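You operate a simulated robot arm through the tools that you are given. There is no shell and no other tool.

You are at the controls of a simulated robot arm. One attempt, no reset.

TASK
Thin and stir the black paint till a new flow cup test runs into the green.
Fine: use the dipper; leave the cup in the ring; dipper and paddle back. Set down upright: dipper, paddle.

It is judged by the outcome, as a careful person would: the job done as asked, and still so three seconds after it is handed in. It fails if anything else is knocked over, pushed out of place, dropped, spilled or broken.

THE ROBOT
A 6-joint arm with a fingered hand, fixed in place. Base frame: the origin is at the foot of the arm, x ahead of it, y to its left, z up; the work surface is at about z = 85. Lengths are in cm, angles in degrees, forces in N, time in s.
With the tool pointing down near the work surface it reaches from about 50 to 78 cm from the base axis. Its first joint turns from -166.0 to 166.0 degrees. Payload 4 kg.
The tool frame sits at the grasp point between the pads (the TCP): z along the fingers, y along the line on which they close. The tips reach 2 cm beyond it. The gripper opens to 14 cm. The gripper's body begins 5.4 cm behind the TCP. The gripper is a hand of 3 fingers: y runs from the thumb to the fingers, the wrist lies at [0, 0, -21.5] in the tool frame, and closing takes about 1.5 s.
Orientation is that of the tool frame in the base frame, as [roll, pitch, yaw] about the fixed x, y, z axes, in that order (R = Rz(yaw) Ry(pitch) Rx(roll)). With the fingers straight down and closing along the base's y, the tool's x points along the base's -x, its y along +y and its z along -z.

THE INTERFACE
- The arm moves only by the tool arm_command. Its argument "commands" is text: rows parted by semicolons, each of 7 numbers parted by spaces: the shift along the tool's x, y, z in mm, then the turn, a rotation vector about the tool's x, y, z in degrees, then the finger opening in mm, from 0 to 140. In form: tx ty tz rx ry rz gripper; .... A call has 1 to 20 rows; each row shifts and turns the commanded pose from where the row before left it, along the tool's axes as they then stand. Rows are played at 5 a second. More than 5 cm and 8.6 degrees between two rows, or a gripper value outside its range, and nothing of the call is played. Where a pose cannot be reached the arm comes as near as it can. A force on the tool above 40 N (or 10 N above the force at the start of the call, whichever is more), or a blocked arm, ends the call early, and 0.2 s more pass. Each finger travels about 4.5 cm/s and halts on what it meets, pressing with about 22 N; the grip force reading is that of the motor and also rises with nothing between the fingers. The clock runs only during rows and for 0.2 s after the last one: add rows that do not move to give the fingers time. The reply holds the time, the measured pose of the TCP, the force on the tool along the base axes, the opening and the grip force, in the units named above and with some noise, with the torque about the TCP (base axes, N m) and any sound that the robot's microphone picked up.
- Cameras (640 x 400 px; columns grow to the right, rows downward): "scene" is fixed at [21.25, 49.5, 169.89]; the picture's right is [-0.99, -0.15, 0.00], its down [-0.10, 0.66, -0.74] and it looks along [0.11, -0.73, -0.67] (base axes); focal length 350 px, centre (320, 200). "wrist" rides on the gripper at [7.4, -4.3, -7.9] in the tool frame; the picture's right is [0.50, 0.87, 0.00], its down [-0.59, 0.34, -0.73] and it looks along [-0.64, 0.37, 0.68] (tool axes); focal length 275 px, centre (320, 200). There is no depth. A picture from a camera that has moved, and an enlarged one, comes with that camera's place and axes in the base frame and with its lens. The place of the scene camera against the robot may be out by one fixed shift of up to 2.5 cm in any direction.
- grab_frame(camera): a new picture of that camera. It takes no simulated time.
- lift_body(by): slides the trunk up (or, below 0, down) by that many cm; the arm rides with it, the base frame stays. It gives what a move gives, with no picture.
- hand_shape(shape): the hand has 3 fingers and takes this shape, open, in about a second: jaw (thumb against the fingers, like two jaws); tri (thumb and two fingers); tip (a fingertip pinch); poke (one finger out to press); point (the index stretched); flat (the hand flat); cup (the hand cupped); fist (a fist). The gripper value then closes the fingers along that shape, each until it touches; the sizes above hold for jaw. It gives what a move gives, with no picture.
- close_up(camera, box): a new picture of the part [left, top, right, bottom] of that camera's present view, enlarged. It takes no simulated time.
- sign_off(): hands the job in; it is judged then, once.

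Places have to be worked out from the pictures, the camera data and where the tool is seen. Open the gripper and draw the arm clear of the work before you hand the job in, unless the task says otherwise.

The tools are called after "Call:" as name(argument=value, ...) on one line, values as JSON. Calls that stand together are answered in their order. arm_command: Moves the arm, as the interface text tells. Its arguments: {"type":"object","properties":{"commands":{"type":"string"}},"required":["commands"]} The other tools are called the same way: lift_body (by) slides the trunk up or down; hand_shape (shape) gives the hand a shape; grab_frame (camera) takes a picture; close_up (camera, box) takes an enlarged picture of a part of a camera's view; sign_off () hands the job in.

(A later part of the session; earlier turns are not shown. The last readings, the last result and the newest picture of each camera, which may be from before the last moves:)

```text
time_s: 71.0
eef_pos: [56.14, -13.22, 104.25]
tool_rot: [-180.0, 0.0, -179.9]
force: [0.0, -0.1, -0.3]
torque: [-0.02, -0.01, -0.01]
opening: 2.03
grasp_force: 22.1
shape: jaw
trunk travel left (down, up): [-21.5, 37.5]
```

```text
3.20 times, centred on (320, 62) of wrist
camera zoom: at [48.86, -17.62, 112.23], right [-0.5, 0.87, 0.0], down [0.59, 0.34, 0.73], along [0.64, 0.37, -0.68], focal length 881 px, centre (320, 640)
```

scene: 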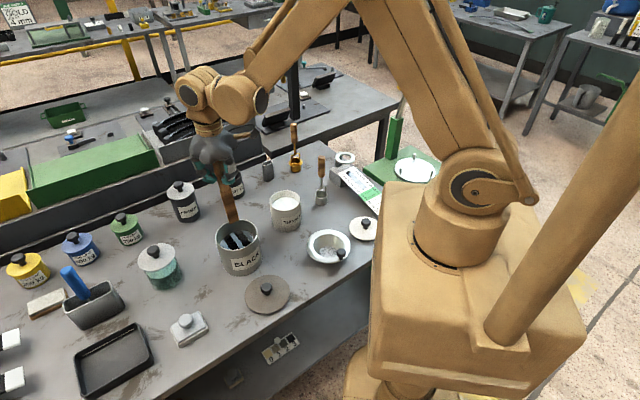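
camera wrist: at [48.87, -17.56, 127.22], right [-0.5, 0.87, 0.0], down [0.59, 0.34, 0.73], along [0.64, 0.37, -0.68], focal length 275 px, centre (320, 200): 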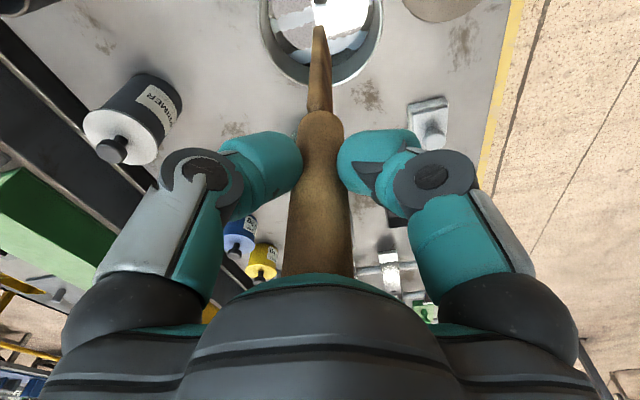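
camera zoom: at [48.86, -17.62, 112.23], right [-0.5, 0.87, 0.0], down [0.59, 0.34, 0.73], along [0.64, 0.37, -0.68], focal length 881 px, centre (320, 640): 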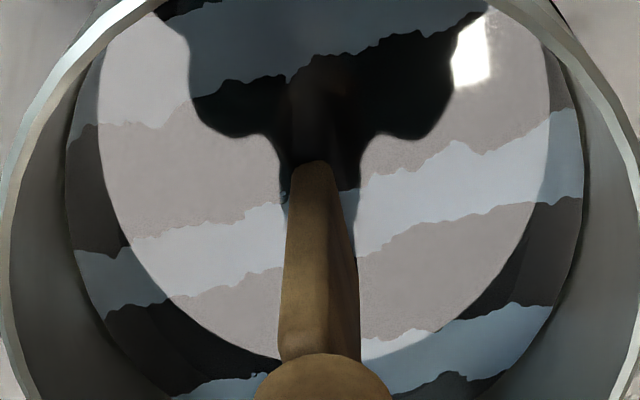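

The blade is 5 cm deep in the paint. I stir in circles of 2.2 cm radius and watch the forces.

Call:
arm_command(commands="22 0 0 0 0 0 10; -6.4 15.6 0 0 0 0 10; -15.6 6.4 0 0 0 0 10; -15.6 -6.4 0 0 0 0 10; -6.4 -15.6 0 0 0 0 10; 6.4 -15.6 0 0 0 0 10; 15.6 -6.4 0 0 0 0 10; 15.6 6.4 0 0 0 0 10; 6.4 15.6 0 0 0 0 10; -6.4 15.6 0 0 0 0 10; -15.6 6.4 0 0 0 0 10; -15.6 -6.4 0 0 0 0 10; -6.4 -15.6 0 0 0 0 10; 6.4 -15.6 0 0 0 0 10; 15.6 -6.4 0 0 0 0 10; 15.6 6.4 0 0 0 0 10; 6.4 15.6 0 0 0 0 10")

Call:
close_up(camera="scene", box=[180, 180, 300, 280])

Call:
grab_frame(camera="wrist")

```text
time_s: 74.6
eef_pos: [54.19, -13.4, 104.25]
tool_rot: [-180.0, -0.1, -179.9]
force: [0.4, -0.1, -0.5]
torque: [-0.01, -0.01, 0.0]
opening: 2.07
grasp_force: 21.9
shape: jaw
trunk travel left (down, up): [-21.5, 37.5]
```

```text
4.00 times, centred on (240, 230) of scene
camera zoom: at [21.25, 49.5, 169.89], right [-0.99, -0.15, 0.0], down [-0.1, 0.66, -0.74], along [0.11, -0.73, -0.67], focal length 1399 px, centre (640, 80)
```

zoom: 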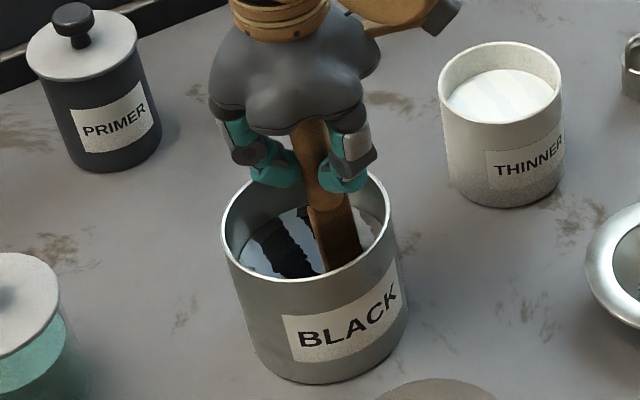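

```text
taken
camera wrist: at [46.79, -17.62, 112.24], right [-0.5, 0.87, 0.0], down [0.59, 0.34, 0.73], along [0.64, 0.37, -0.68], focal length 275 px, centre (320, 200)
```

wrist: 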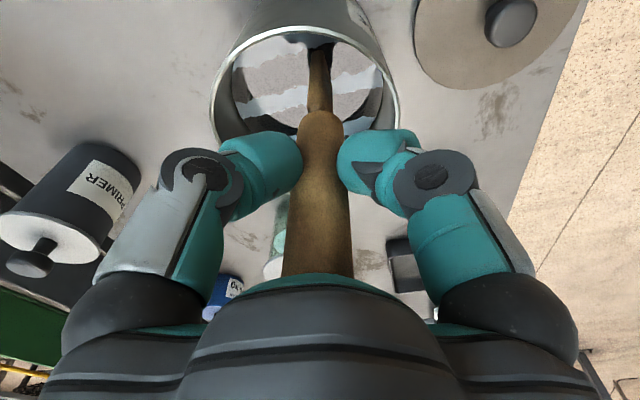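

The stirring runs smoothly with no contact forces. I continue with five more circles.

Call:
arm_command(commands="-6.4 15.6 0 0 0 0 10; -15.6 6.4 0 0 0 0 10; -15.6 -6.4 0 0 0 0 10; -6.4 -15.6 0 0 0 0 10; 6.4 -15.6 0 0 0 0 10; 15.6 -6.4 0 0 0 0 10; 15.6 6.4 0 0 0 0 10; 6.4 15.6 0 0 0 0 10; -6.4 15.6 0 0 0 0 10; -15.6 6.4 0 0 0 0 10; -15.6 -6.4 0 0 0 0 10; -6.4 -15.6 0 0 0 0 10; 6.4 -15.6 0 0 0 0 10; 15.6 -6.4 0 0 0 0 10; 15.6 6.4 0 0 0 0 10; 6.4 15.6 0 0 0 0 10; -6.4 15.6 0 0 0 0 10; -15.6 6.4 0 0 0 0 10; -15.6 -6.4 0 0 0 0 10; -6.4 -15.6 0 0 0 0 10")

Call:
arm_command(commands="6.4 -15.6 0 0 0 0 10; 15.6 -6.4 0 0 0 0 10; 15.6 6.4 0 0 0 0 10; 6.4 15.6 0 0 0 0 10; -6.4 15.6 0 0 0 0 10; -15.6 6.4 0 0 0 0 10; -15.6 -6.4 0 0 0 0 10; -6.4 -15.6 0 0 0 0 10; 6.4 -15.6 0 0 0 0 10; 15.6 -6.4 0 0 0 0 10; 15.6 6.4 0 0 0 0 10; 6.4 15.6 0 0 0 0 10; -6.4 15.6 0 0 0 0 10; -15.6 6.4 0 0 0 0 10; -15.6 -6.4 0 0 0 0 10; -6.4 -15.6 0 0 0 0 10; 6.4 -15.6 0 0 0 0 10; 15.6 -6.4 0 0 0 0 10; 15.6 6.4 0 0 0 0 10; 6.4 15.6 0 0 0 0 10")

Call:
close_up(camera="scene", box=[180, 180, 300, 280])

```text
time_s: 78.8
eef_pos: [58.28, -13.3, 104.36]
tool_rot: [179.9, 0.0, -179.9]
force: [-0.4, 0.1, -0.3]
torque: [0.01, -0.03, -0.06]
opening: 2.05
grasp_force: 21.8
shape: jaw
trunk travel left (down, up): [-21.5, 37.5]
```

```text
time_s: 83.0
eef_pos: [53.84, -13.23, 104.37]
tool_rot: [-180.0, 0.0, -179.9]
force: [1.0, 0.6, 0.1]
torque: [0.01, 0.01, 0.01]
opening: 2.04
grasp_force: 22.4
shape: jaw
trunk travel left (down, up): [-21.5, 37.5]
```

```text
4.00 times, centred on (240, 230) of scene
camera zoom: at [21.25, 49.5, 169.89], right [-0.99, -0.15, 0.0], down [-0.1, 0.66, -0.74], along [0.11, -0.73, -0.67], focal length 1399 px, centre (640, 80)
```

zoom: 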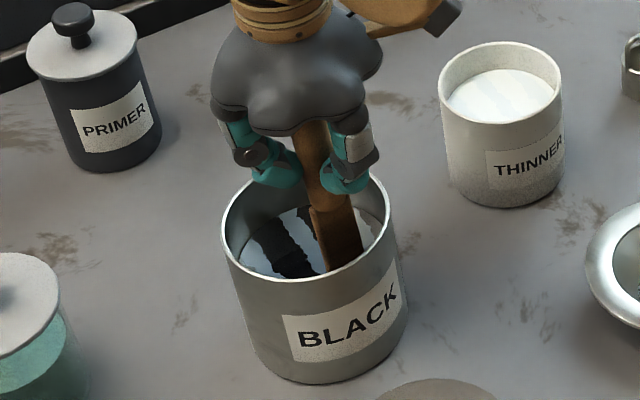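

Seven circles done without any trouble. I stir five more for a thorough mix.

Call:
arm_command(commands="-6.4 15.6 0 0 0 0 10; -15.6 6.4 0 0 0 0 10; -15.6 -6.4 0 0 0 0 10; -6.4 -15.6 0 0 0 0 10; 6.4 -15.6 0 0 0 0 10; 15.6 -6.4 0 0 0 0 10; 15.6 6.4 0 0 0 0 10; 6.4 15.6 0 0 0 0 10; -6.4 15.6 0 0 0 0 10; -15.6 6.4 0 0 0 0 10; -15.6 -6.4 0 0 0 0 10; -6.4 -15.6 0 0 0 0 10; 6.4 -15.6 0 0 0 0 10; 15.6 -6.4 0 0 0 0 10; 15.6 6.4 0 0 0 0 10; 6.4 15.6 0 0 0 0 10; -6.4 15.6 0 0 0 0 10; -15.6 6.4 0 0 0 0 10; -15.6 -6.4 0 0 0 0 10; -6.4 -15.6 0 0 0 0 10")

Call:
arm_command(commands="6.4 -15.6 0 0 0 0 10; 15.6 -6.4 0 0 0 0 10; 15.6 6.4 0 0 0 0 10; 6.4 15.6 0 0 0 0 10; -6.4 15.6 0 0 0 0 10; -15.6 6.4 0 0 0 0 10; -15.6 -6.4 0 0 0 0 10; -6.4 -15.6 0 0 0 0 10; 6.4 -15.6 0 0 0 0 10; 15.6 -6.4 0 0 0 0 10; 15.6 6.4 0 0 0 0 10; 6.4 15.6 0 0 0 0 10; -6.4 15.6 0 0 0 0 10; -15.6 6.4 0 0 0 0 10; -15.6 -6.4 0 0 0 0 10; -6.4 -15.6 0 0 0 0 10; 6.4 -15.6 0 0 0 0 10; 15.6 -6.4 0 0 0 0 10; 15.6 6.4 0 0 0 0 10; 6.4 15.6 0 0 0 0 10")

Call:
arm_command(commands="-11 0 0 0 0 0 10; -11 0 0 0 0 0 10; 0 0 0 0 0 0 10; 0 0 0 0 0 0 10")

Call:
grab_frame(camera="wrist")

```text
time_s: 87.2
eef_pos: [58.4, -13.31, 104.17]
tool_rot: [179.9, 0.0, -179.8]
force: [0.5, 0.2, -0.7]
torque: [0.0, -0.01, -0.02]
opening: 2.03
grasp_force: 22.0
shape: jaw
trunk travel left (down, up): [-21.5, 37.5]
```

```text
time_s: 91.4
eef_pos: [53.86, -13.34, 104.28]
tool_rot: [180.0, 0.0, -179.9]
force: [-1.3, -0.3, -0.9]
torque: [0.0, 0.0, 0.0]
opening: 2.02
grasp_force: 22.3
shape: jaw
trunk travel left (down, up): [-21.5, 37.5]
```

```text
time_s: 92.4
eef_pos: [56.16, -13.38, 104.21]
tool_rot: [180.0, -0.1, -179.8]
force: [0.1, 1.3, -0.5]
torque: [0.01, 0.0, 0.01]
opening: 2.01
grasp_force: 22.1
shape: jaw
trunk travel left (down, up): [-21.5, 37.5]
```

```text
taken
camera wrist: at [48.8, -17.59, 112.23], right [-0.5, 0.87, 0.0], down [0.59, 0.34, 0.73], along [0.64, 0.37, -0.68], focal length 275 px, centre (320, 200)
```

wrist: 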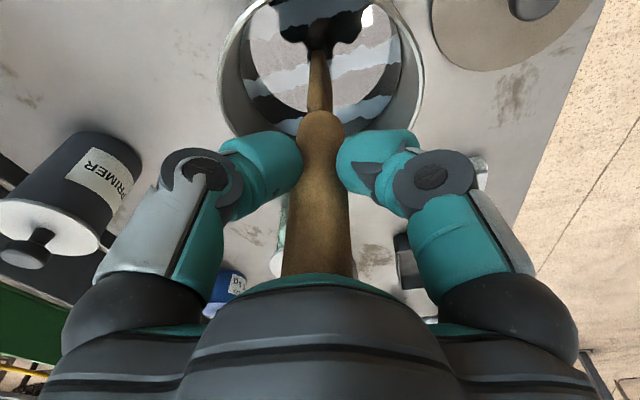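

The paint is stirred. I raise the paddle out of the can, let it drain above the can a moment, and check it.

Call:
lift_body(by=15)

Call:
arm_command(commands="0 0 0 0 0 0 10; 0 0 0 0 0 0 10; 0 0 0 0 0 0 10; 0 0 0 0 0 0 10; 0 0 0 0 0 0 10; 0 0 0 0 0 0 10; 0 0 0 0 0 0 10; 0 0 0 0 0 0 10; 0 0 0 0 0 0 10; 0 0 0 0 0 0 10")

Call:
close_up(camera="scene", box=[180, 160, 300, 260])

Call:
close_up(camera="scene", box=[240, 140, 300, 190])

```text
time_s: 94.1
eef_pos: [56.06, -13.31, 119.21]
tool_rot: [-180.0, 0.1, -179.8]
force: [-0.4, 0.2, 0.4]
torque: [0.02, -0.01, -0.02]
opening: 2.03
grasp_force: 21.7
shape: jaw
trunk travel left (down, up): [-36.5, 22.5]
```

```text
time_s: 96.3
eef_pos: [56.08, -13.28, 119.22]
tool_rot: [179.9, 0.0, -179.9]
force: [-0.2, 0.0, -0.3]
torque: [-0.02, 0.02, -0.01]
opening: 2.06
grasp_force: 21.4
shape: jaw
trunk travel left (down, up): [-36.5, 22.5]
```

```text
4.00 times, centred on (240, 210) of scene
camera zoom: at [21.25, 49.5, 169.89], right [-0.99, -0.15, 0.0], down [-0.1, 0.66, -0.74], along [0.11, -0.73, -0.67], focal length 1399 px, centre (640, 160)
```

zoom: 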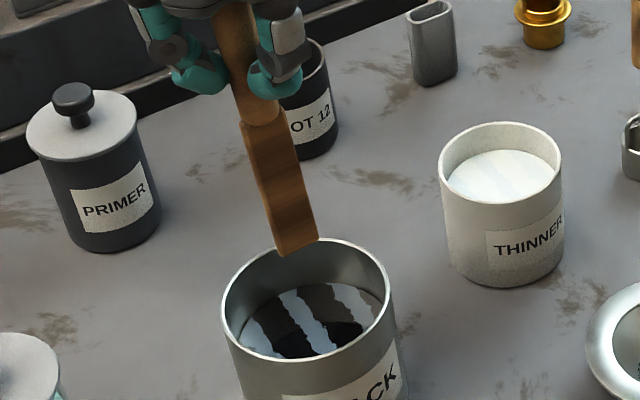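

```text
8.00 times, centred on (270, 165) of scene
camera zoom: at [21.25, 49.5, 169.89], right [-0.99, -0.15, 0.0], down [-0.1, 0.66, -0.74], along [0.11, -0.73, -0.67], focal length 2799 px, centre (720, 480)
```

zoom: 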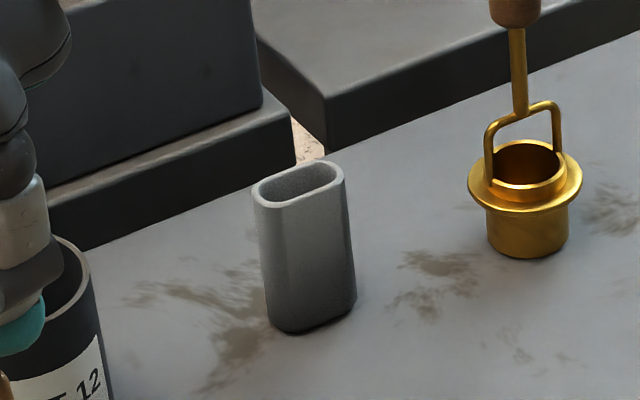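

The paddle is clean and hanging as before; the holder's slot is clear. I carry it back to above the holder by exactly the reverse move.

Call:
arm_command(commands="-1 -20 0 0 0 0 10; -2 -40 0 0 0 0 10; -2 -44 0 0 0 0 10; -2 -44 0 0 0 0 10; -2 -44 0 0 0 0 10; -2 -44 0 0 0 0 10; -2 -44 0 0 0 0 10; -2 -44 0 0 0 0 10; -2 -44 0 0 0 0 10; -2 -36 0 0 0 0 10; 0 0 0 0 0 0 10; 0 0 0 0 0 0 10; 0 0 0 0 0 0 10")

Call:
grab_frame(camera="wrist")

Call:
close_up(camera="scene", box=[210, 100, 330, 175])

Call:
close_up(camera="wrist", box=[260, 0, 380, 75])

```text
time_s: 99.1
eef_pos: [58.09, -53.48, 119.16]
tool_rot: [-179.9, 0.0, -179.9]
force: [0.0, 0.2, -1.2]
torque: [0.01, 0.02, -0.03]
opening: 2.02
grasp_force: 22.1
shape: jaw
trunk travel left (down, up): [-36.5, 22.5]
```

```text
taken
camera wrist: at [50.87, -57.7, 127.08], right [-0.5, 0.87, 0.0], down [0.59, 0.34, 0.73], along [0.64, 0.37, -0.68], focal length 275 px, centre (320, 200)
```

wrist: 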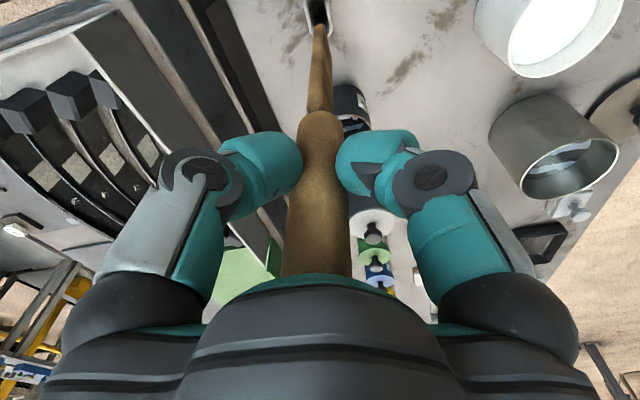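

```text
5.33 times, centred on (270, 138) of scene
camera zoom: at [21.25, 49.5, 169.89], right [-0.99, -0.15, 0.0], down [-0.1, 0.66, -0.74], along [0.11, -0.73, -0.67], focal length 1866 px, centre (587, 533)
```

zoom: 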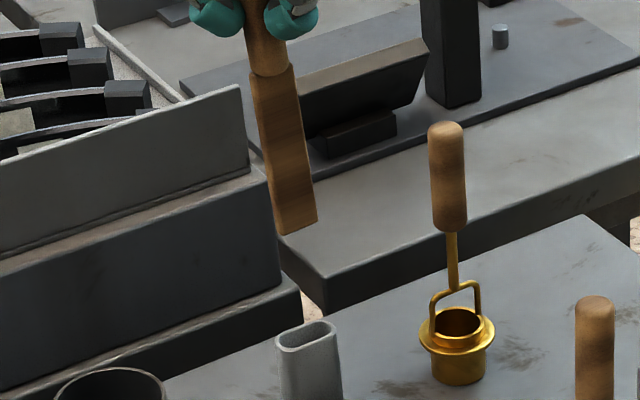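

```text
5.33 times, centred on (320, 38) of wrist
camera zoom: at [50.87, -57.7, 127.08], right [-0.5, 0.87, 0.0], down [0.59, 0.34, 0.73], along [0.64, 0.37, -0.68], focal length 1468 px, centre (320, 1067)
```

zoom: 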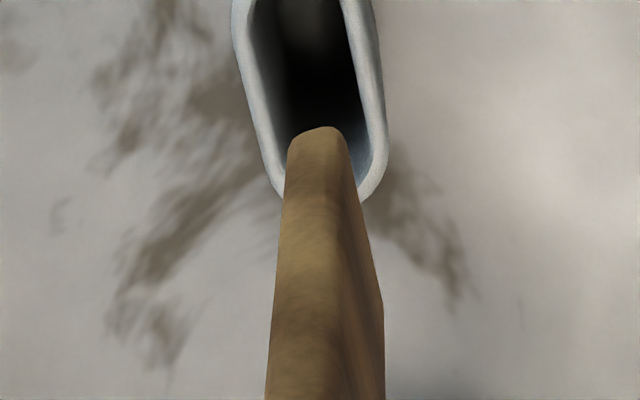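

The hand returned 0.3 cm short in y and 0.5 cm lower than at pick-up. I correct that before lowering.

Call:
arm_command(commands="0 -2.5 -5 0 0 0 10; 0 0 0 0 0 0 10; 0 0 0 0 0 0 10")

Call:
close_up(camera="wrist", box=[260, 0, 380, 75])

```text
time_s: 99.9
eef_pos: [58.25, -53.7, 119.7]
tool_rot: [180.0, 0.0, -179.9]
force: [0.3, 0.8, -0.2]
torque: [0.03, 0.01, -0.02]
opening: 2.05
grasp_force: 22.3
shape: jaw
trunk travel left (down, up): [-36.5, 22.5]
```

```text
5.33 times, centred on (320, 38) of wrist
camera zoom: at [50.91, -58.05, 127.66], right [-0.5, 0.87, 0.0], down [0.59, 0.34, 0.73], along [0.64, 0.37, -0.68], focal length 1468 px, centre (320, 1067)
```

zoom: 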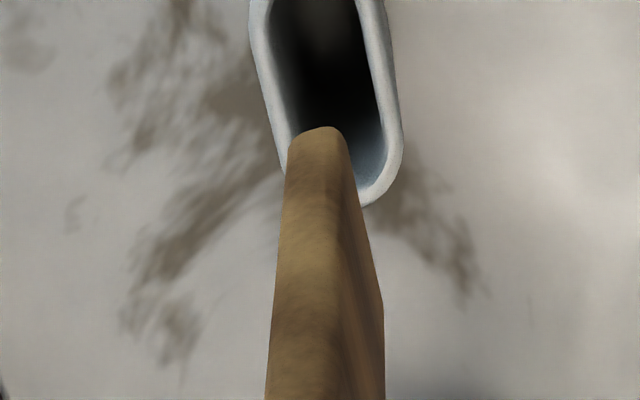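

Comparing tip and slot, a y in between (about -53.55) fits best. I shift 1.5 mm and lower until the tip is just above the mouth, then look.

Call:
arm_command(commands="0 1.5 0 0 0 0 10; 0 0 0 0 0 0 10")

Call:
lift_body(by=-8)

Call:
close_up(camera="wrist", box=[260, 0, 380, 75])

Call:
close_up(camera="scene", box=[230, 120, 310, 190])

```text
time_s: 100.5
eef_pos: [58.18, -53.69, 119.76]
tool_rot: [179.9, 0.0, -179.9]
force: [0.2, -1.3, -1.1]
torque: [-0.03, 0.02, -0.03]
opening: 2.03
grasp_force: 21.8
shape: jaw
trunk travel left (down, up): [-36.5, 22.5]
```

```text
time_s: 101.7
eef_pos: [58.14, -53.66, 111.7]
tool_rot: [179.9, 0.0, -179.8]
force: [0.5, 0.1, -1.4]
torque: [0.02, 0.01, -0.02]
opening: 2.02
grasp_force: 22.1
shape: jaw
trunk travel left (down, up): [-28.5, 30.5]
```

```text
5.33 times, centred on (320, 38) of wrist
camera zoom: at [50.83, -57.94, 119.74], right [-0.5, 0.87, 0.0], down [0.59, 0.34, 0.73], along [0.64, 0.37, -0.68], focal length 1468 px, centre (320, 1067)
```

zoom: 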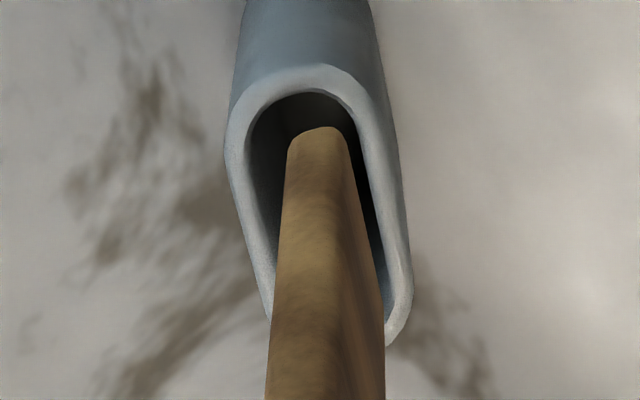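

```text
5.71 times, centred on (270, 155) of scene
camera zoom: at [21.25, 49.5, 169.89], right [-0.99, -0.15, 0.0], down [-0.1, 0.66, -0.74], along [0.11, -0.73, -0.67], focal length 1999 px, centre (606, 457)
```

zoom: 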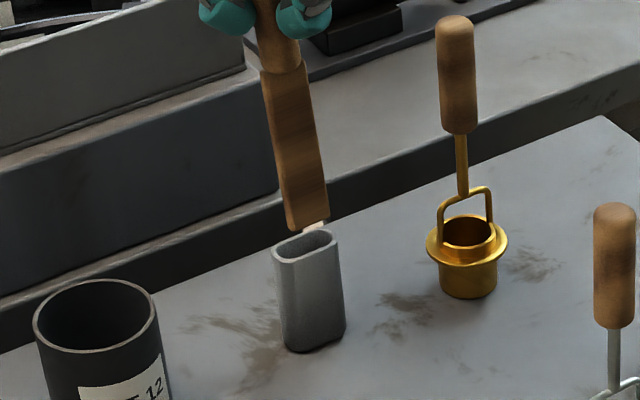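

The blade is about to enter; I see the blade sits about 0.2 cm toward one wall. I shift it by 2 mm in x and 1 mm in y to centre it and lower to entry.

Call:
arm_command(commands="-2.2 -1.2 0 0 0 0 10; 0 0 0 0 0 0 10; 0 0 0 0 0 0 10")

Call:
lift_body(by=-1.2)

Call:
close_up(camera="wrist", box=[260, 0, 380, 75])

Call:
close_up(camera="scene", box=[240, 130, 300, 180])

```text
time_s: 102.5
eef_pos: [58.35, -53.86, 111.67]
tool_rot: [-180.0, 0.1, -179.9]
force: [-0.6, 0.3, -0.9]
torque: [-0.01, -0.02, 0.04]
opening: 2.03
grasp_force: 22.2
shape: jaw
trunk travel left (down, up): [-28.5, 30.5]
```

```text
time_s: 103.1
eef_pos: [58.36, -53.77, 110.68]
tool_rot: [180.0, 0.0, -179.8]
force: [0.1, 0.2, -0.9]
torque: [0.03, 0.0, 0.05]
opening: 2.03
grasp_force: 22.2
shape: jaw
trunk travel left (down, up): [-27.3, 31.7]
```

```text
5.33 times, centred on (320, 38) of wrist
camera zoom: at [51.02, -58.08, 118.52], right [-0.5, 0.87, 0.0], down [0.59, 0.34, 0.73], along [0.64, 0.37, -0.68], focal length 1468 px, centre (320, 1067)
```

zoom: 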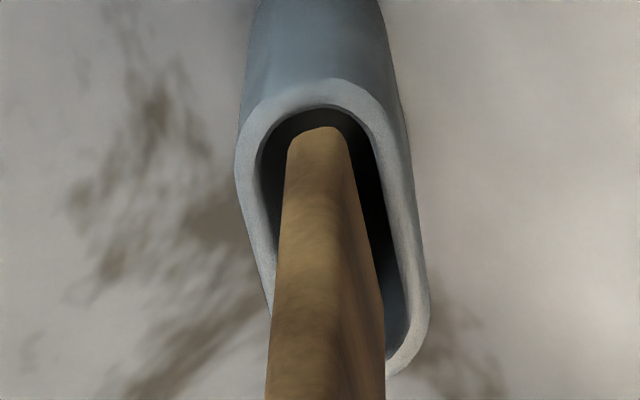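

```text
8.00 times, centred on (270, 155) of scene
camera zoom: at [21.25, 49.5, 169.89], right [-0.99, -0.15, 0.0], down [-0.1, 0.66, -0.74], along [0.11, -0.73, -0.67], focal length 2799 px, centre (720, 560)
```

zoom: 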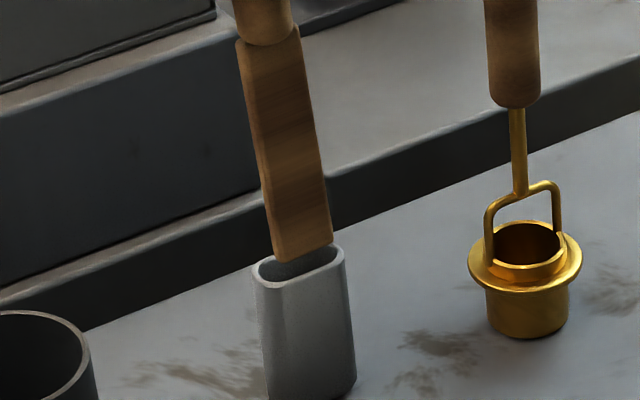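

The blade is nicely centred in the mouth. I lower 3 cm and check the force.

Call:
lift_body(by=-3)

Call:
close_up(camera="wrist", box=[260, 0, 380, 75])

Call:
close_up(camera="scene", box=[240, 130, 300, 180])

```text
time_s: 103.8
eef_pos: [58.27, -53.79, 107.52]
tool_rot: [-180.0, 0.1, -179.9]
force: [-0.4, 0.8, -0.8]
torque: [0.01, 0.0, -0.01]
opening: 2.03
grasp_force: 21.8
shape: jaw
trunk travel left (down, up): [-24.3, 34.7]
```

```text
5.33 times, centred on (320, 38) of wrist
camera zoom: at [51.02, -58.08, 115.52], right [-0.5, 0.87, 0.0], down [0.59, 0.34, 0.73], along [0.64, 0.37, -0.68], focal length 1468 px, centre (320, 1067)
```

zoom: 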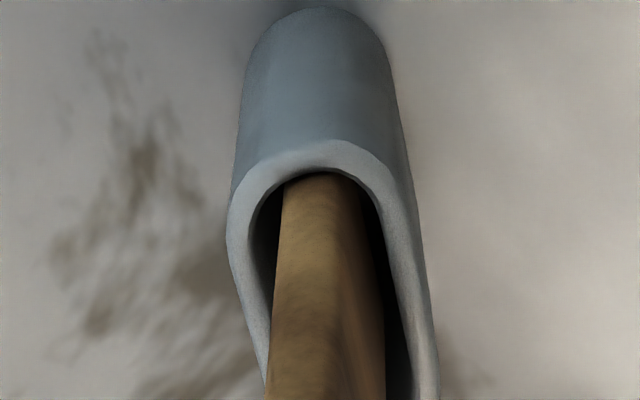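

```text
8.00 times, centred on (270, 155) of scene
camera zoom: at [21.25, 49.5, 169.89], right [-0.99, -0.15, 0.0], down [-0.1, 0.66, -0.74], along [0.11, -0.73, -0.67], focal length 2799 px, centre (720, 560)
```

zoom: 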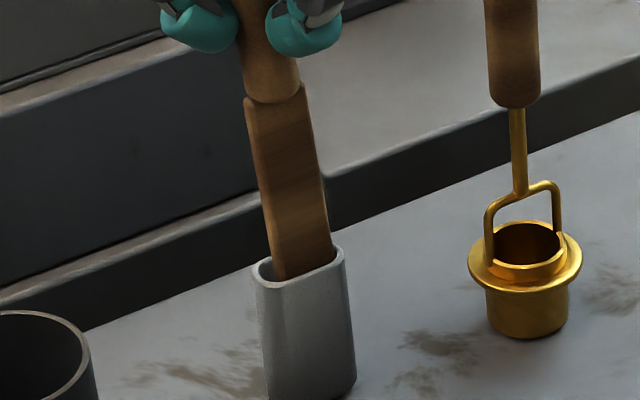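

The blade is inside the holder with no force. I lower a further 4.3 cm, to just above its resting depth.

Call:
lift_body(by=-4.3)

Call:
close_up(camera="wrist", box=[260, 0, 380, 75])

Call:
close_up(camera="scene", box=[240, 130, 300, 180])

```text
time_s: 104.7
eef_pos: [58.33, -53.9, 103.31]
tool_rot: [180.0, 0.0, -179.9]
force: [1.0, -0.3, -0.3]
torque: [0.0, 0.01, 0.0]
opening: 2.03
grasp_force: 22.0
shape: jaw
trunk travel left (down, up): [-20.0, 39.0]
```

```text
5.33 times, centred on (320, 38) of wrist
camera zoom: at [51.02, -58.08, 111.22], right [-0.5, 0.87, 0.0], down [0.59, 0.34, 0.73], along [0.64, 0.37, -0.68], focal length 1468 px, centre (320, 1067)
```

zoom: 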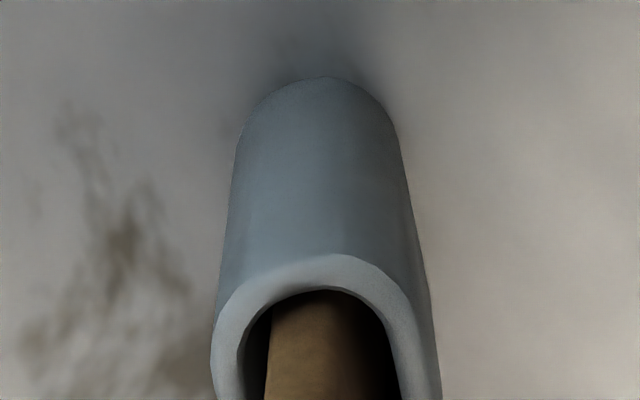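

```text
8.00 times, centred on (270, 155) of scene
camera zoom: at [21.25, 49.5, 169.89], right [-0.99, -0.15, 0.0], down [-0.1, 0.66, -0.74], along [0.11, -0.73, -0.67], focal length 2799 px, centre (720, 560)
```

zoom: 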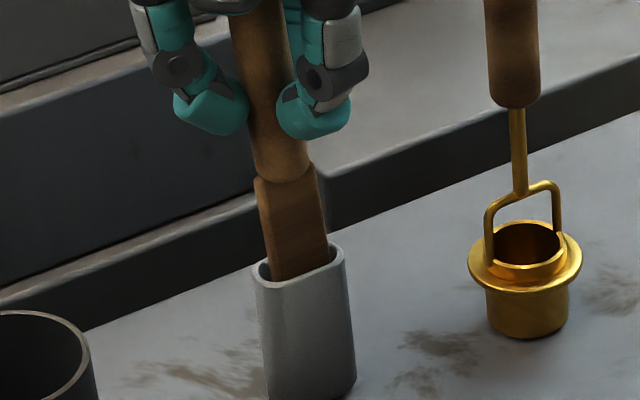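

Almost home. I lower the last 6 mm and check for contact.

Call:
lift_body(by=-0.5)

Call:
lift_body(by=-0.15)

Call:
close_up(camera="scene", box=[210, 110, 330, 185])

```text
time_s: 105.2
eef_pos: [58.33, -53.79, 102.68]
tool_rot: [180.0, 0.0, -179.8]
force: [0.4, -0.4, -1.2]
torque: [-0.02, 0.0, -0.01]
opening: 2.04
grasp_force: 21.6
shape: jaw
trunk travel left (down, up): [-19.5, 39.5]
```

```text
time_s: 105.7
eef_pos: [58.24, -53.84, 102.64]
tool_rot: [180.0, -0.1, -179.9]
force: [-0.3, 0.6, 0.7]
torque: [0.0, 0.02, 0.0]
opening: 2.03
grasp_force: 22.0
shape: jaw
trunk travel left (down, up): [-19.4, 39.6]
```

```text
5.33 times, centred on (270, 148) of scene
camera zoom: at [21.25, 49.5, 169.89], right [-0.99, -0.15, 0.0], down [-0.1, 0.66, -0.74], along [0.11, -0.73, -0.67], focal length 1866 px, centre (587, 480)
```

zoom: 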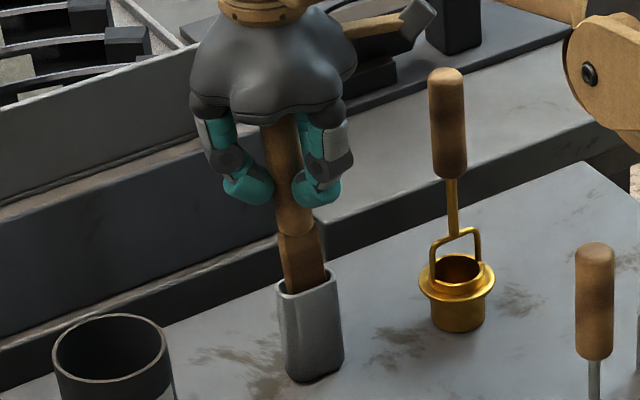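

It matches the original picture and depth. I open the fingers.

Call:
arm_command(commands="0 0 0 0 0 0 25; 0 0 0 0 0 0 40; 0 0 0 0 0 0 60; 0 0 0 0 0 0 80; 0 0 0 0 0 0 90; 0 0 0 0 0 0 90; 0 0 0 0 0 0 90")

Call:
close_up(camera="scene", box=[210, 110, 330, 185])

Call:
grab_frame(camera="wrist")

```text
time_s: 107.3
eef_pos: [58.38, -53.88, 102.49]
tool_rot: [-180.0, -0.1, -180.0]
force: [-0.2, -0.6, 0.6]
torque: [-0.04, -0.01, 0.0]
opening: 8.93
grasp_force: 0.1
shape: jaw
trunk travel left (down, up): [-19.4, 39.6]
```

```text
5.33 times, centred on (270, 148) of scene
camera zoom: at [21.25, 49.5, 169.89], right [-0.99, -0.15, 0.0], down [-0.1, 0.66, -0.74], along [0.11, -0.73, -0.67], focal length 1866 px, centre (587, 480)
```

zoom: 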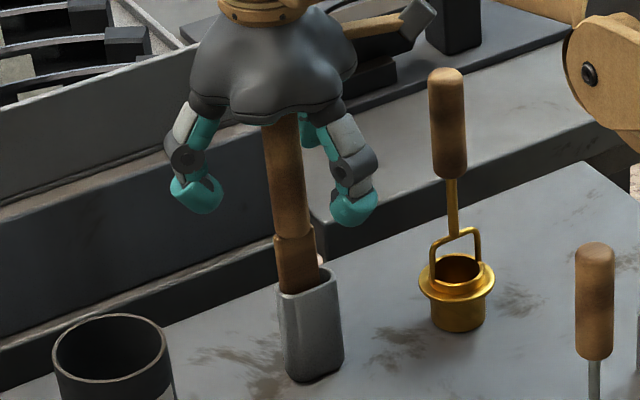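

```text
taken
camera wrist: at [51.03, -58.09, 110.56], right [-0.5, 0.87, 0.0], down [0.59, 0.34, 0.73], along [0.64, 0.37, -0.68], focal length 275 px, centre (320, 200)
```

wrist: 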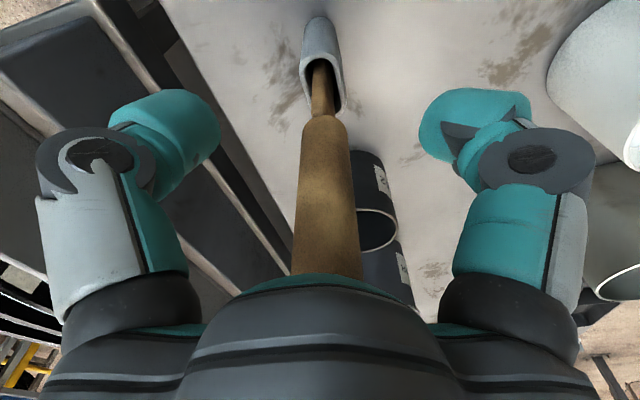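

The paddle rests in its holder. I rise with the trunk and move over toward the brass flow cup (about 48.7, -61).

Call:
lift_body(by=22)

Call:
arm_command(commands="20 -14 0 0 0 0 90; 20 -14 0 0 0 0 90; 20 -14 0 0 0 0 90; 20 -14 0 0 0 0 90; 12 -8 0 0 0 0 90; 0 0 0 0 0 0 90; 0 0 0 0 0 0 90")

Call:
grab_frame(camera="wrist")

Call:
close_up(camera="wrist", box=[240, 0, 400, 100])

Call:
close_up(camera="scene", box=[210, 110, 330, 185])

```text
time_s: 109.7
eef_pos: [58.27, -53.94, 124.53]
tool_rot: [-180.0, 0.0, -180.0]
force: [0.1, 0.0, -0.4]
torque: [-0.03, 0.0, 0.03]
opening: 8.94
grasp_force: 0.1
shape: jaw
trunk travel left (down, up): [-41.4, 17.6]
```

```text
time_s: 111.3
eef_pos: [48.9, -60.2, 124.53]
tool_rot: [180.0, 0.0, -179.9]
force: [-0.1, 0.6, -0.6]
torque: [0.0, 0.02, -0.02]
opening: 8.95
grasp_force: 0.0
shape: jaw
trunk travel left (down, up): [-41.4, 17.6]
```

```text
taken
camera wrist: at [41.59, -64.45, 132.48], right [-0.5, 0.87, 0.0], down [0.59, 0.34, 0.73], along [0.64, 0.37, -0.68], focal length 275 px, centre (320, 200)
```

wrist: 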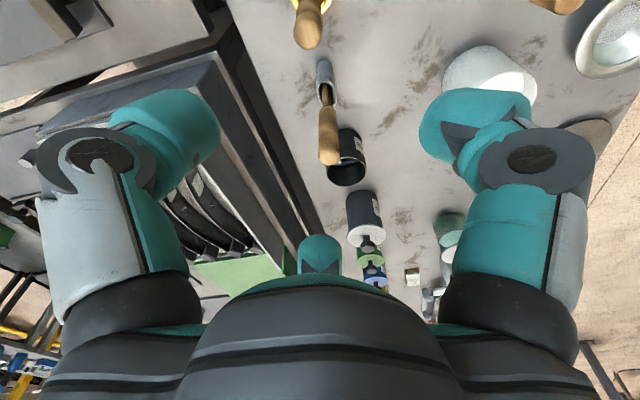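

```text
4.00 times, centred on (320, 50) of wrist
camera zoom: at [41.59, -64.45, 132.48], right [-0.5, 0.87, 0.0], down [0.59, 0.34, 0.73], along [0.64, 0.37, -0.68], focal length 1101 px, centre (320, 800)
```

zoom: 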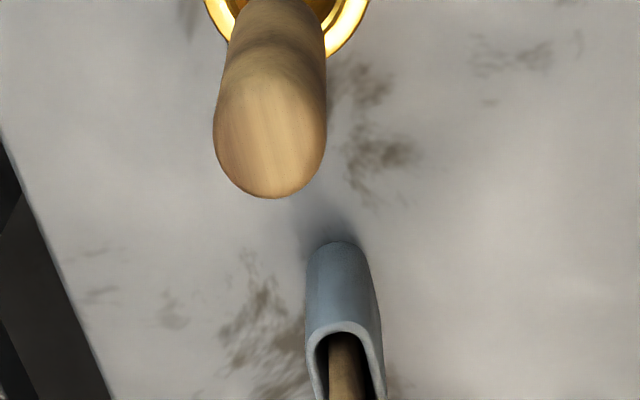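

```text
5.33 times, centred on (270, 148) of scene
camera zoom: at [21.25, 49.5, 169.89], right [-0.99, -0.15, 0.0], down [-0.1, 0.66, -0.74], along [0.11, -0.73, -0.67], focal length 1866 px, centre (587, 480)
```

zoom: 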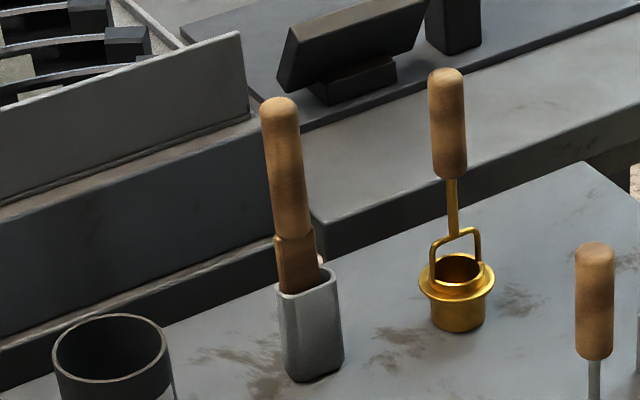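

The paddle stands well in its holder. The cup's handle top is at about (48.8, -61.5); I shift there and check alignment.

Call:
arm_command(commands="1 -13 0 0 0 0 90; 0 0 0 0 0 0 90; 0 0 0 0 0 0 90")

Call:
close_up(camera="wrist", box=[240, 0, 400, 100])

```text
time_s: 112.1
eef_pos: [48.81, -61.41, 124.66]
tool_rot: [180.0, 0.1, 180.0]
force: [0.7, -0.3, 0.0]
torque: [0.04, 0.01, -0.01]
opening: 8.91
grasp_force: 0.1
shape: jaw
trunk travel left (down, up): [-41.4, 17.6]
```

```text
4.00 times, centred on (320, 50) of wrist
camera zoom: at [41.57, -65.79, 132.51], right [-0.5, 0.87, 0.0], down [0.59, 0.34, 0.73], along [0.64, 0.37, -0.68], focal length 1101 px, centre (320, 800)
```

zoom: 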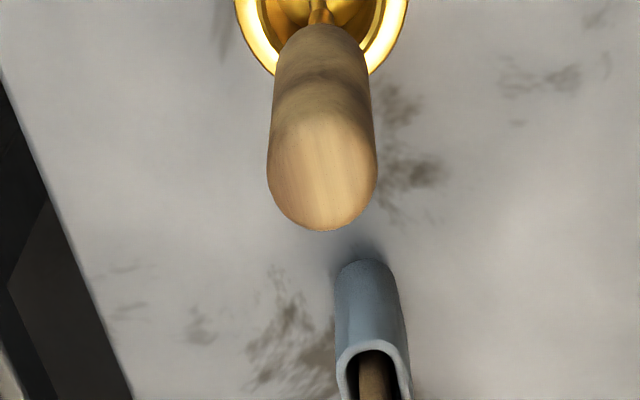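

Aligned. I come down with the trunk around the handle in two steps.

Call:
lift_body(by=-17)

Call:
grab_frame(camera="wrist")

Call:
close_up(camera="scene", box=[240, 100, 360, 175])

```text
time_s: 114.0
eef_pos: [48.86, -61.53, 107.59]
tool_rot: [-179.9, 0.0, -179.9]
force: [-0.9, -0.2, -0.6]
torque: [-0.01, 0.01, 0.01]
opening: 8.93
grasp_force: 0.1
shape: jaw
trunk travel left (down, up): [-24.4, 34.6]
```

```text
taken
camera wrist: at [41.55, -65.75, 115.55], right [-0.5, 0.87, 0.0], down [0.59, 0.34, 0.73], along [0.64, 0.37, -0.68], focal length 275 px, centre (320, 200)
```

wrist: 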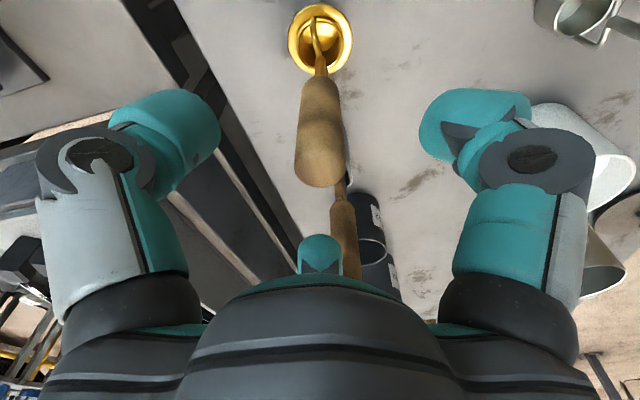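

```text
5.33 times, centred on (300, 138) of scene
camera zoom: at [21.25, 49.5, 169.89], right [-0.99, -0.15, 0.0], down [-0.1, 0.66, -0.74], along [0.11, -0.73, -0.67], focal length 1866 px, centre (427, 533)
```

zoom: 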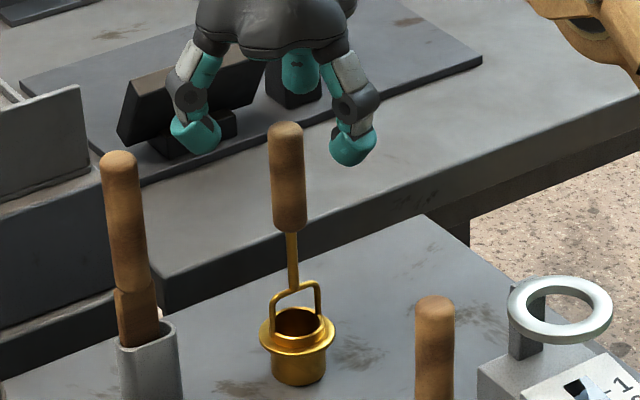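

Clear on all sides. I go down 5.7 cm more and close on the handle.

Call:
lift_body(by=-5.7)

Call:
arm_command(commands="0 0 0 0 0 0 40; 0 0 0 0 0 0 10; 0 0 0 0 0 0 10; 0 0 0 0 0 0 10; 0 0 0 0 0 0 10; 0 0 0 0 0 0 10; 0 0 0 0 0 0 10; 0 0 0 0 0 0 10")

Call:
grab_frame(camera="wrist")

Call:
close_up(camera="scene", box=[240, 110, 360, 185])

```text
time_s: 115.0
eef_pos: [49.02, -61.46, 101.99]
tool_rot: [-180.0, 0.0, -179.9]
force: [-0.6, 1.0, -0.3]
torque: [-0.01, -0.01, 0.03]
opening: 8.95
grasp_force: 0.0
shape: jaw
trunk travel left (down, up): [-18.7, 40.3]
```

```text
time_s: 116.8
eef_pos: [48.87, -61.42, 101.86]
tool_rot: [-180.0, 0.0, -179.9]
force: [0.0, 0.2, 0.7]
torque: [0.01, 0.04, -0.03]
opening: 1.95
grasp_force: 22.5
shape: jaw
trunk travel left (down, up): [-18.7, 40.3]
```

```text
taken
camera wrist: at [41.57, -65.77, 109.82], right [-0.5, 0.87, 0.0], down [0.59, 0.34, 0.73], along [0.64, 0.37, -0.68], focal length 275 px, centre (320, 200)
```

wrist: 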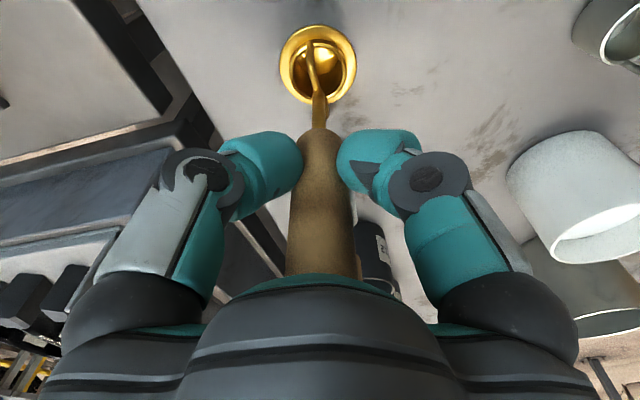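

```text
5.33 times, centred on (300, 148) of scene
camera zoom: at [21.25, 49.5, 169.89], right [-0.99, -0.15, 0.0], down [-0.1, 0.66, -0.74], along [0.11, -0.73, -0.67], focal length 1866 px, centre (427, 480)
```

zoom: 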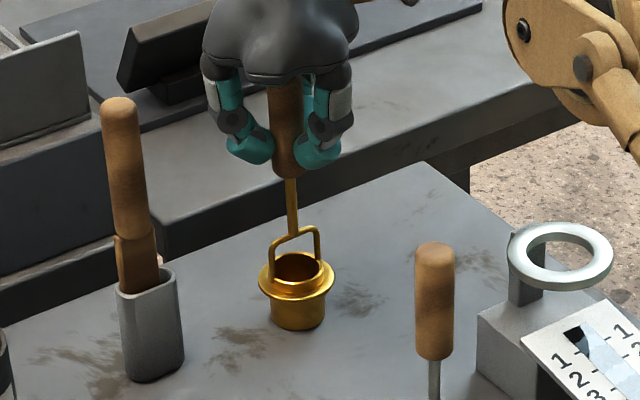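

The cup's handle is held. I lift it 20 cm with the trunk and carry it to above the black can.

Call:
lift_body(by=20)

Call:
arm_command(commands="-3 20 0 0 0 0 10; -6 40 0 0 0 0 10; -7 44 0 0 0 0 10; -7 44 0 0 0 0 10; -7 44 0 0 0 0 10; -7 44 0 0 0 0 10; -7 44 0 0 0 0 10; -7 44 0 0 0 0 10; -7 44 0 0 0 0 10; -6 44 0 0 0 0 10; -5 40 0 0 0 0 10; -3 28 0 0 0 0 10; 0 0 0 0 0 0 10; 0 0 0 0 0 0 10")

Call:
grab_frame(camera="wrist")

Call:
close_up(camera="scene", box=[180, 160, 300, 260])

Call:
close_up(camera="wrist", box=[240, 0, 400, 100])

```text
time_s: 118.9
eef_pos: [48.9, -61.66, 121.8]
tool_rot: [-179.9, 0.0, -179.9]
force: [-0.3, 0.0, -0.7]
torque: [-0.02, -0.01, 0.0]
opening: 1.96
grasp_force: 22.3
shape: jaw
trunk travel left (down, up): [-38.7, 20.3]
```

```text
time_s: 121.9
eef_pos: [56.04, -13.19, 121.93]
tool_rot: [-180.0, 0.0, -179.8]
force: [0.0, -0.2, -1.2]
torque: [0.03, 0.0, 0.01]
opening: 1.94
grasp_force: 22.5
shape: jaw
trunk travel left (down, up): [-38.7, 20.3]
```

```text
taken
camera wrist: at [48.7, -17.56, 129.87], right [-0.5, 0.87, 0.0], down [0.59, 0.34, 0.73], along [0.64, 0.37, -0.68], focal length 275 px, centre (320, 200)
```

wrist: 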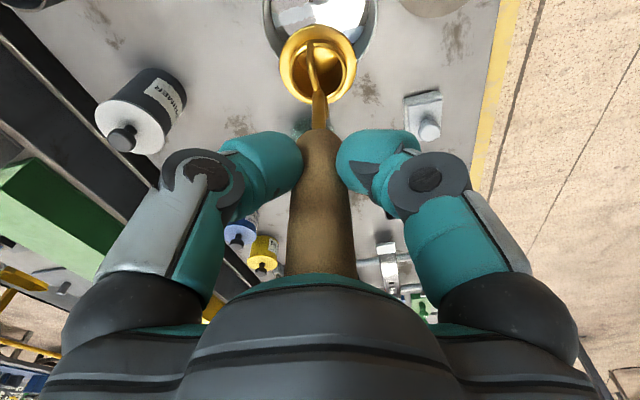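

```text
4.00 times, centred on (240, 210) of scene
camera zoom: at [21.25, 49.5, 169.89], right [-0.99, -0.15, 0.0], down [-0.1, 0.66, -0.74], along [0.11, -0.73, -0.67], focal length 1399 px, centre (640, 160)
```

zoom: 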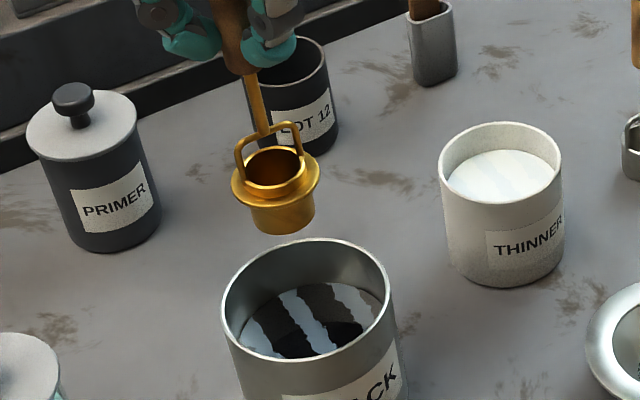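

```text
4.00 times, centred on (320, 50) of wrist
camera zoom: at [48.7, -17.56, 129.87], right [-0.5, 0.87, 0.0], down [0.59, 0.34, 0.73], along [0.64, 0.37, -0.68], focal length 1101 px, centre (320, 800)
```

zoom: 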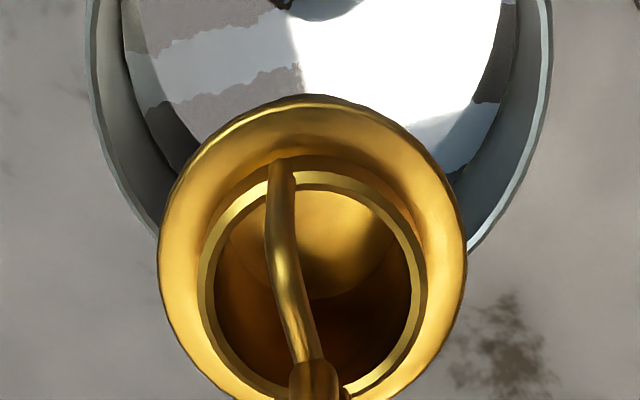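

The cup is centred over the can. I lower it into the paint with the trunk, first 11 cm, then check.

Call:
lift_body(by=-11)

Call:
close_up(camera="wrist", box=[240, 0, 400, 100])

Call:
close_up(camera="scene", box=[180, 180, 300, 280])

```text
time_s: 123.3
eef_pos: [56.0, -13.41, 110.93]
tool_rot: [180.0, 0.0, -179.9]
force: [-0.4, -0.5, -0.8]
torque: [-0.01, -0.02, 0.01]
opening: 2.0
grasp_force: 21.9
shape: jaw
trunk travel left (down, up): [-27.7, 31.3]
```

```text
4.00 times, centred on (320, 50) of wrist
camera zoom: at [48.69, -17.61, 118.88], right [-0.5, 0.87, 0.0], down [0.59, 0.34, 0.73], along [0.64, 0.37, -0.68], focal length 1101 px, centre (320, 800)
```

zoom: 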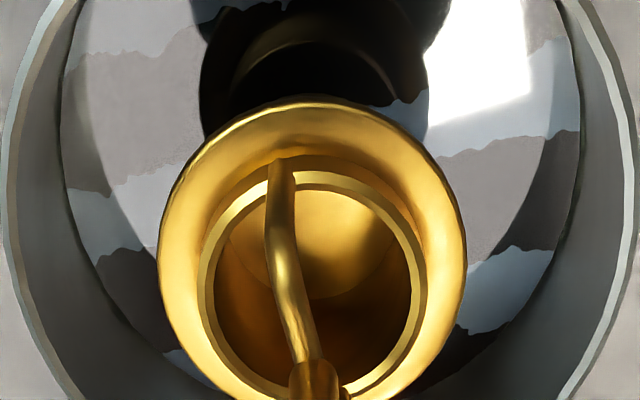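

```text
4.00 times, centred on (240, 230) of scene
camera zoom: at [21.25, 49.5, 169.89], right [-0.99, -0.15, 0.0], down [-0.1, 0.66, -0.74], along [0.11, -0.73, -0.67], focal length 1399 px, centre (640, 80)
```

zoom: 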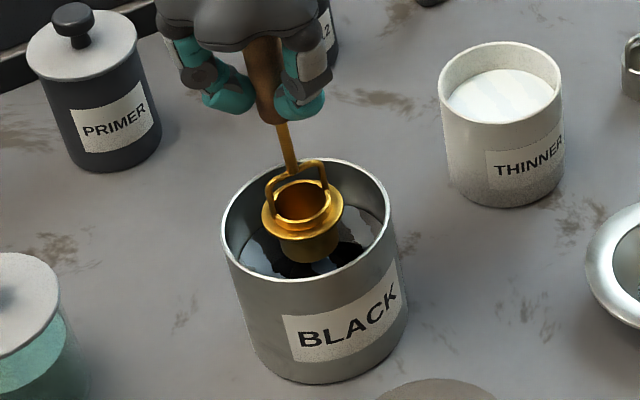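

The cup is in the can just above the paint. I lower 7.3 cm to submerge it.

Call:
lift_body(by=-5.5)

Call:
lift_body(by=-1.8)

Call:
close_up(camera="wrist", box=[240, 0, 400, 100])

Call:
close_up(camera="scene", box=[180, 180, 300, 280])

```text
time_s: 124.3
eef_pos: [55.89, -13.39, 105.36]
tool_rot: [180.0, 0.0, -179.9]
force: [0.3, 0.2, -2.5]
torque: [-0.01, -0.01, 0.0]
opening: 1.98
grasp_force: 21.9
shape: jaw
trunk travel left (down, up): [-22.2, 36.8]
```

```text
time_s: 125.0
eef_pos: [55.97, -13.39, 103.6]
tool_rot: [180.0, 0.0, -179.9]
force: [-0.3, 0.9, -2.1]
torque: [0.03, -0.04, 0.0]
opening: 1.96
grasp_force: 21.9
shape: jaw
trunk travel left (down, up): [-20.4, 38.6]
```

```text
4.00 times, centred on (320, 50) of wrist
camera zoom: at [48.68, -17.61, 111.56], right [-0.5, 0.87, 0.0], down [0.59, 0.34, 0.73], along [0.64, 0.37, -0.68], focal length 1101 px, centre (320, 800)
```

zoom: 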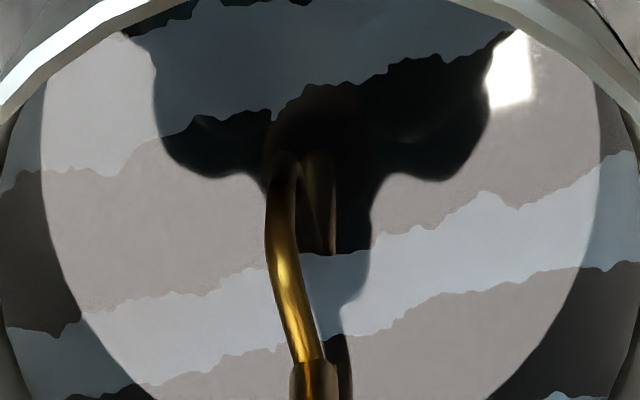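

```text
4.00 times, centred on (240, 230) of scene
camera zoom: at [21.25, 49.5, 169.89], right [-0.99, -0.15, 0.0], down [-0.1, 0.66, -0.74], along [0.11, -0.73, -0.67], focal length 1399 px, centre (640, 80)
```

zoom: 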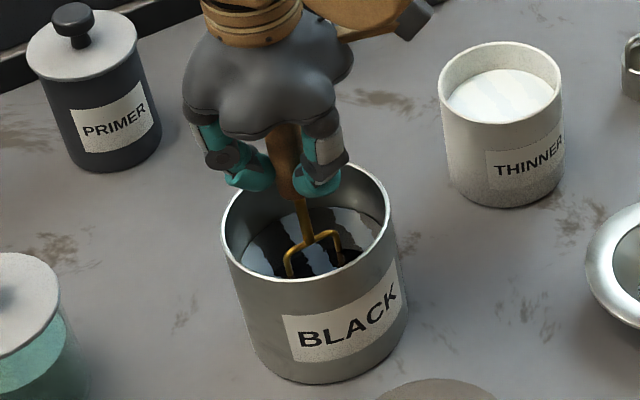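

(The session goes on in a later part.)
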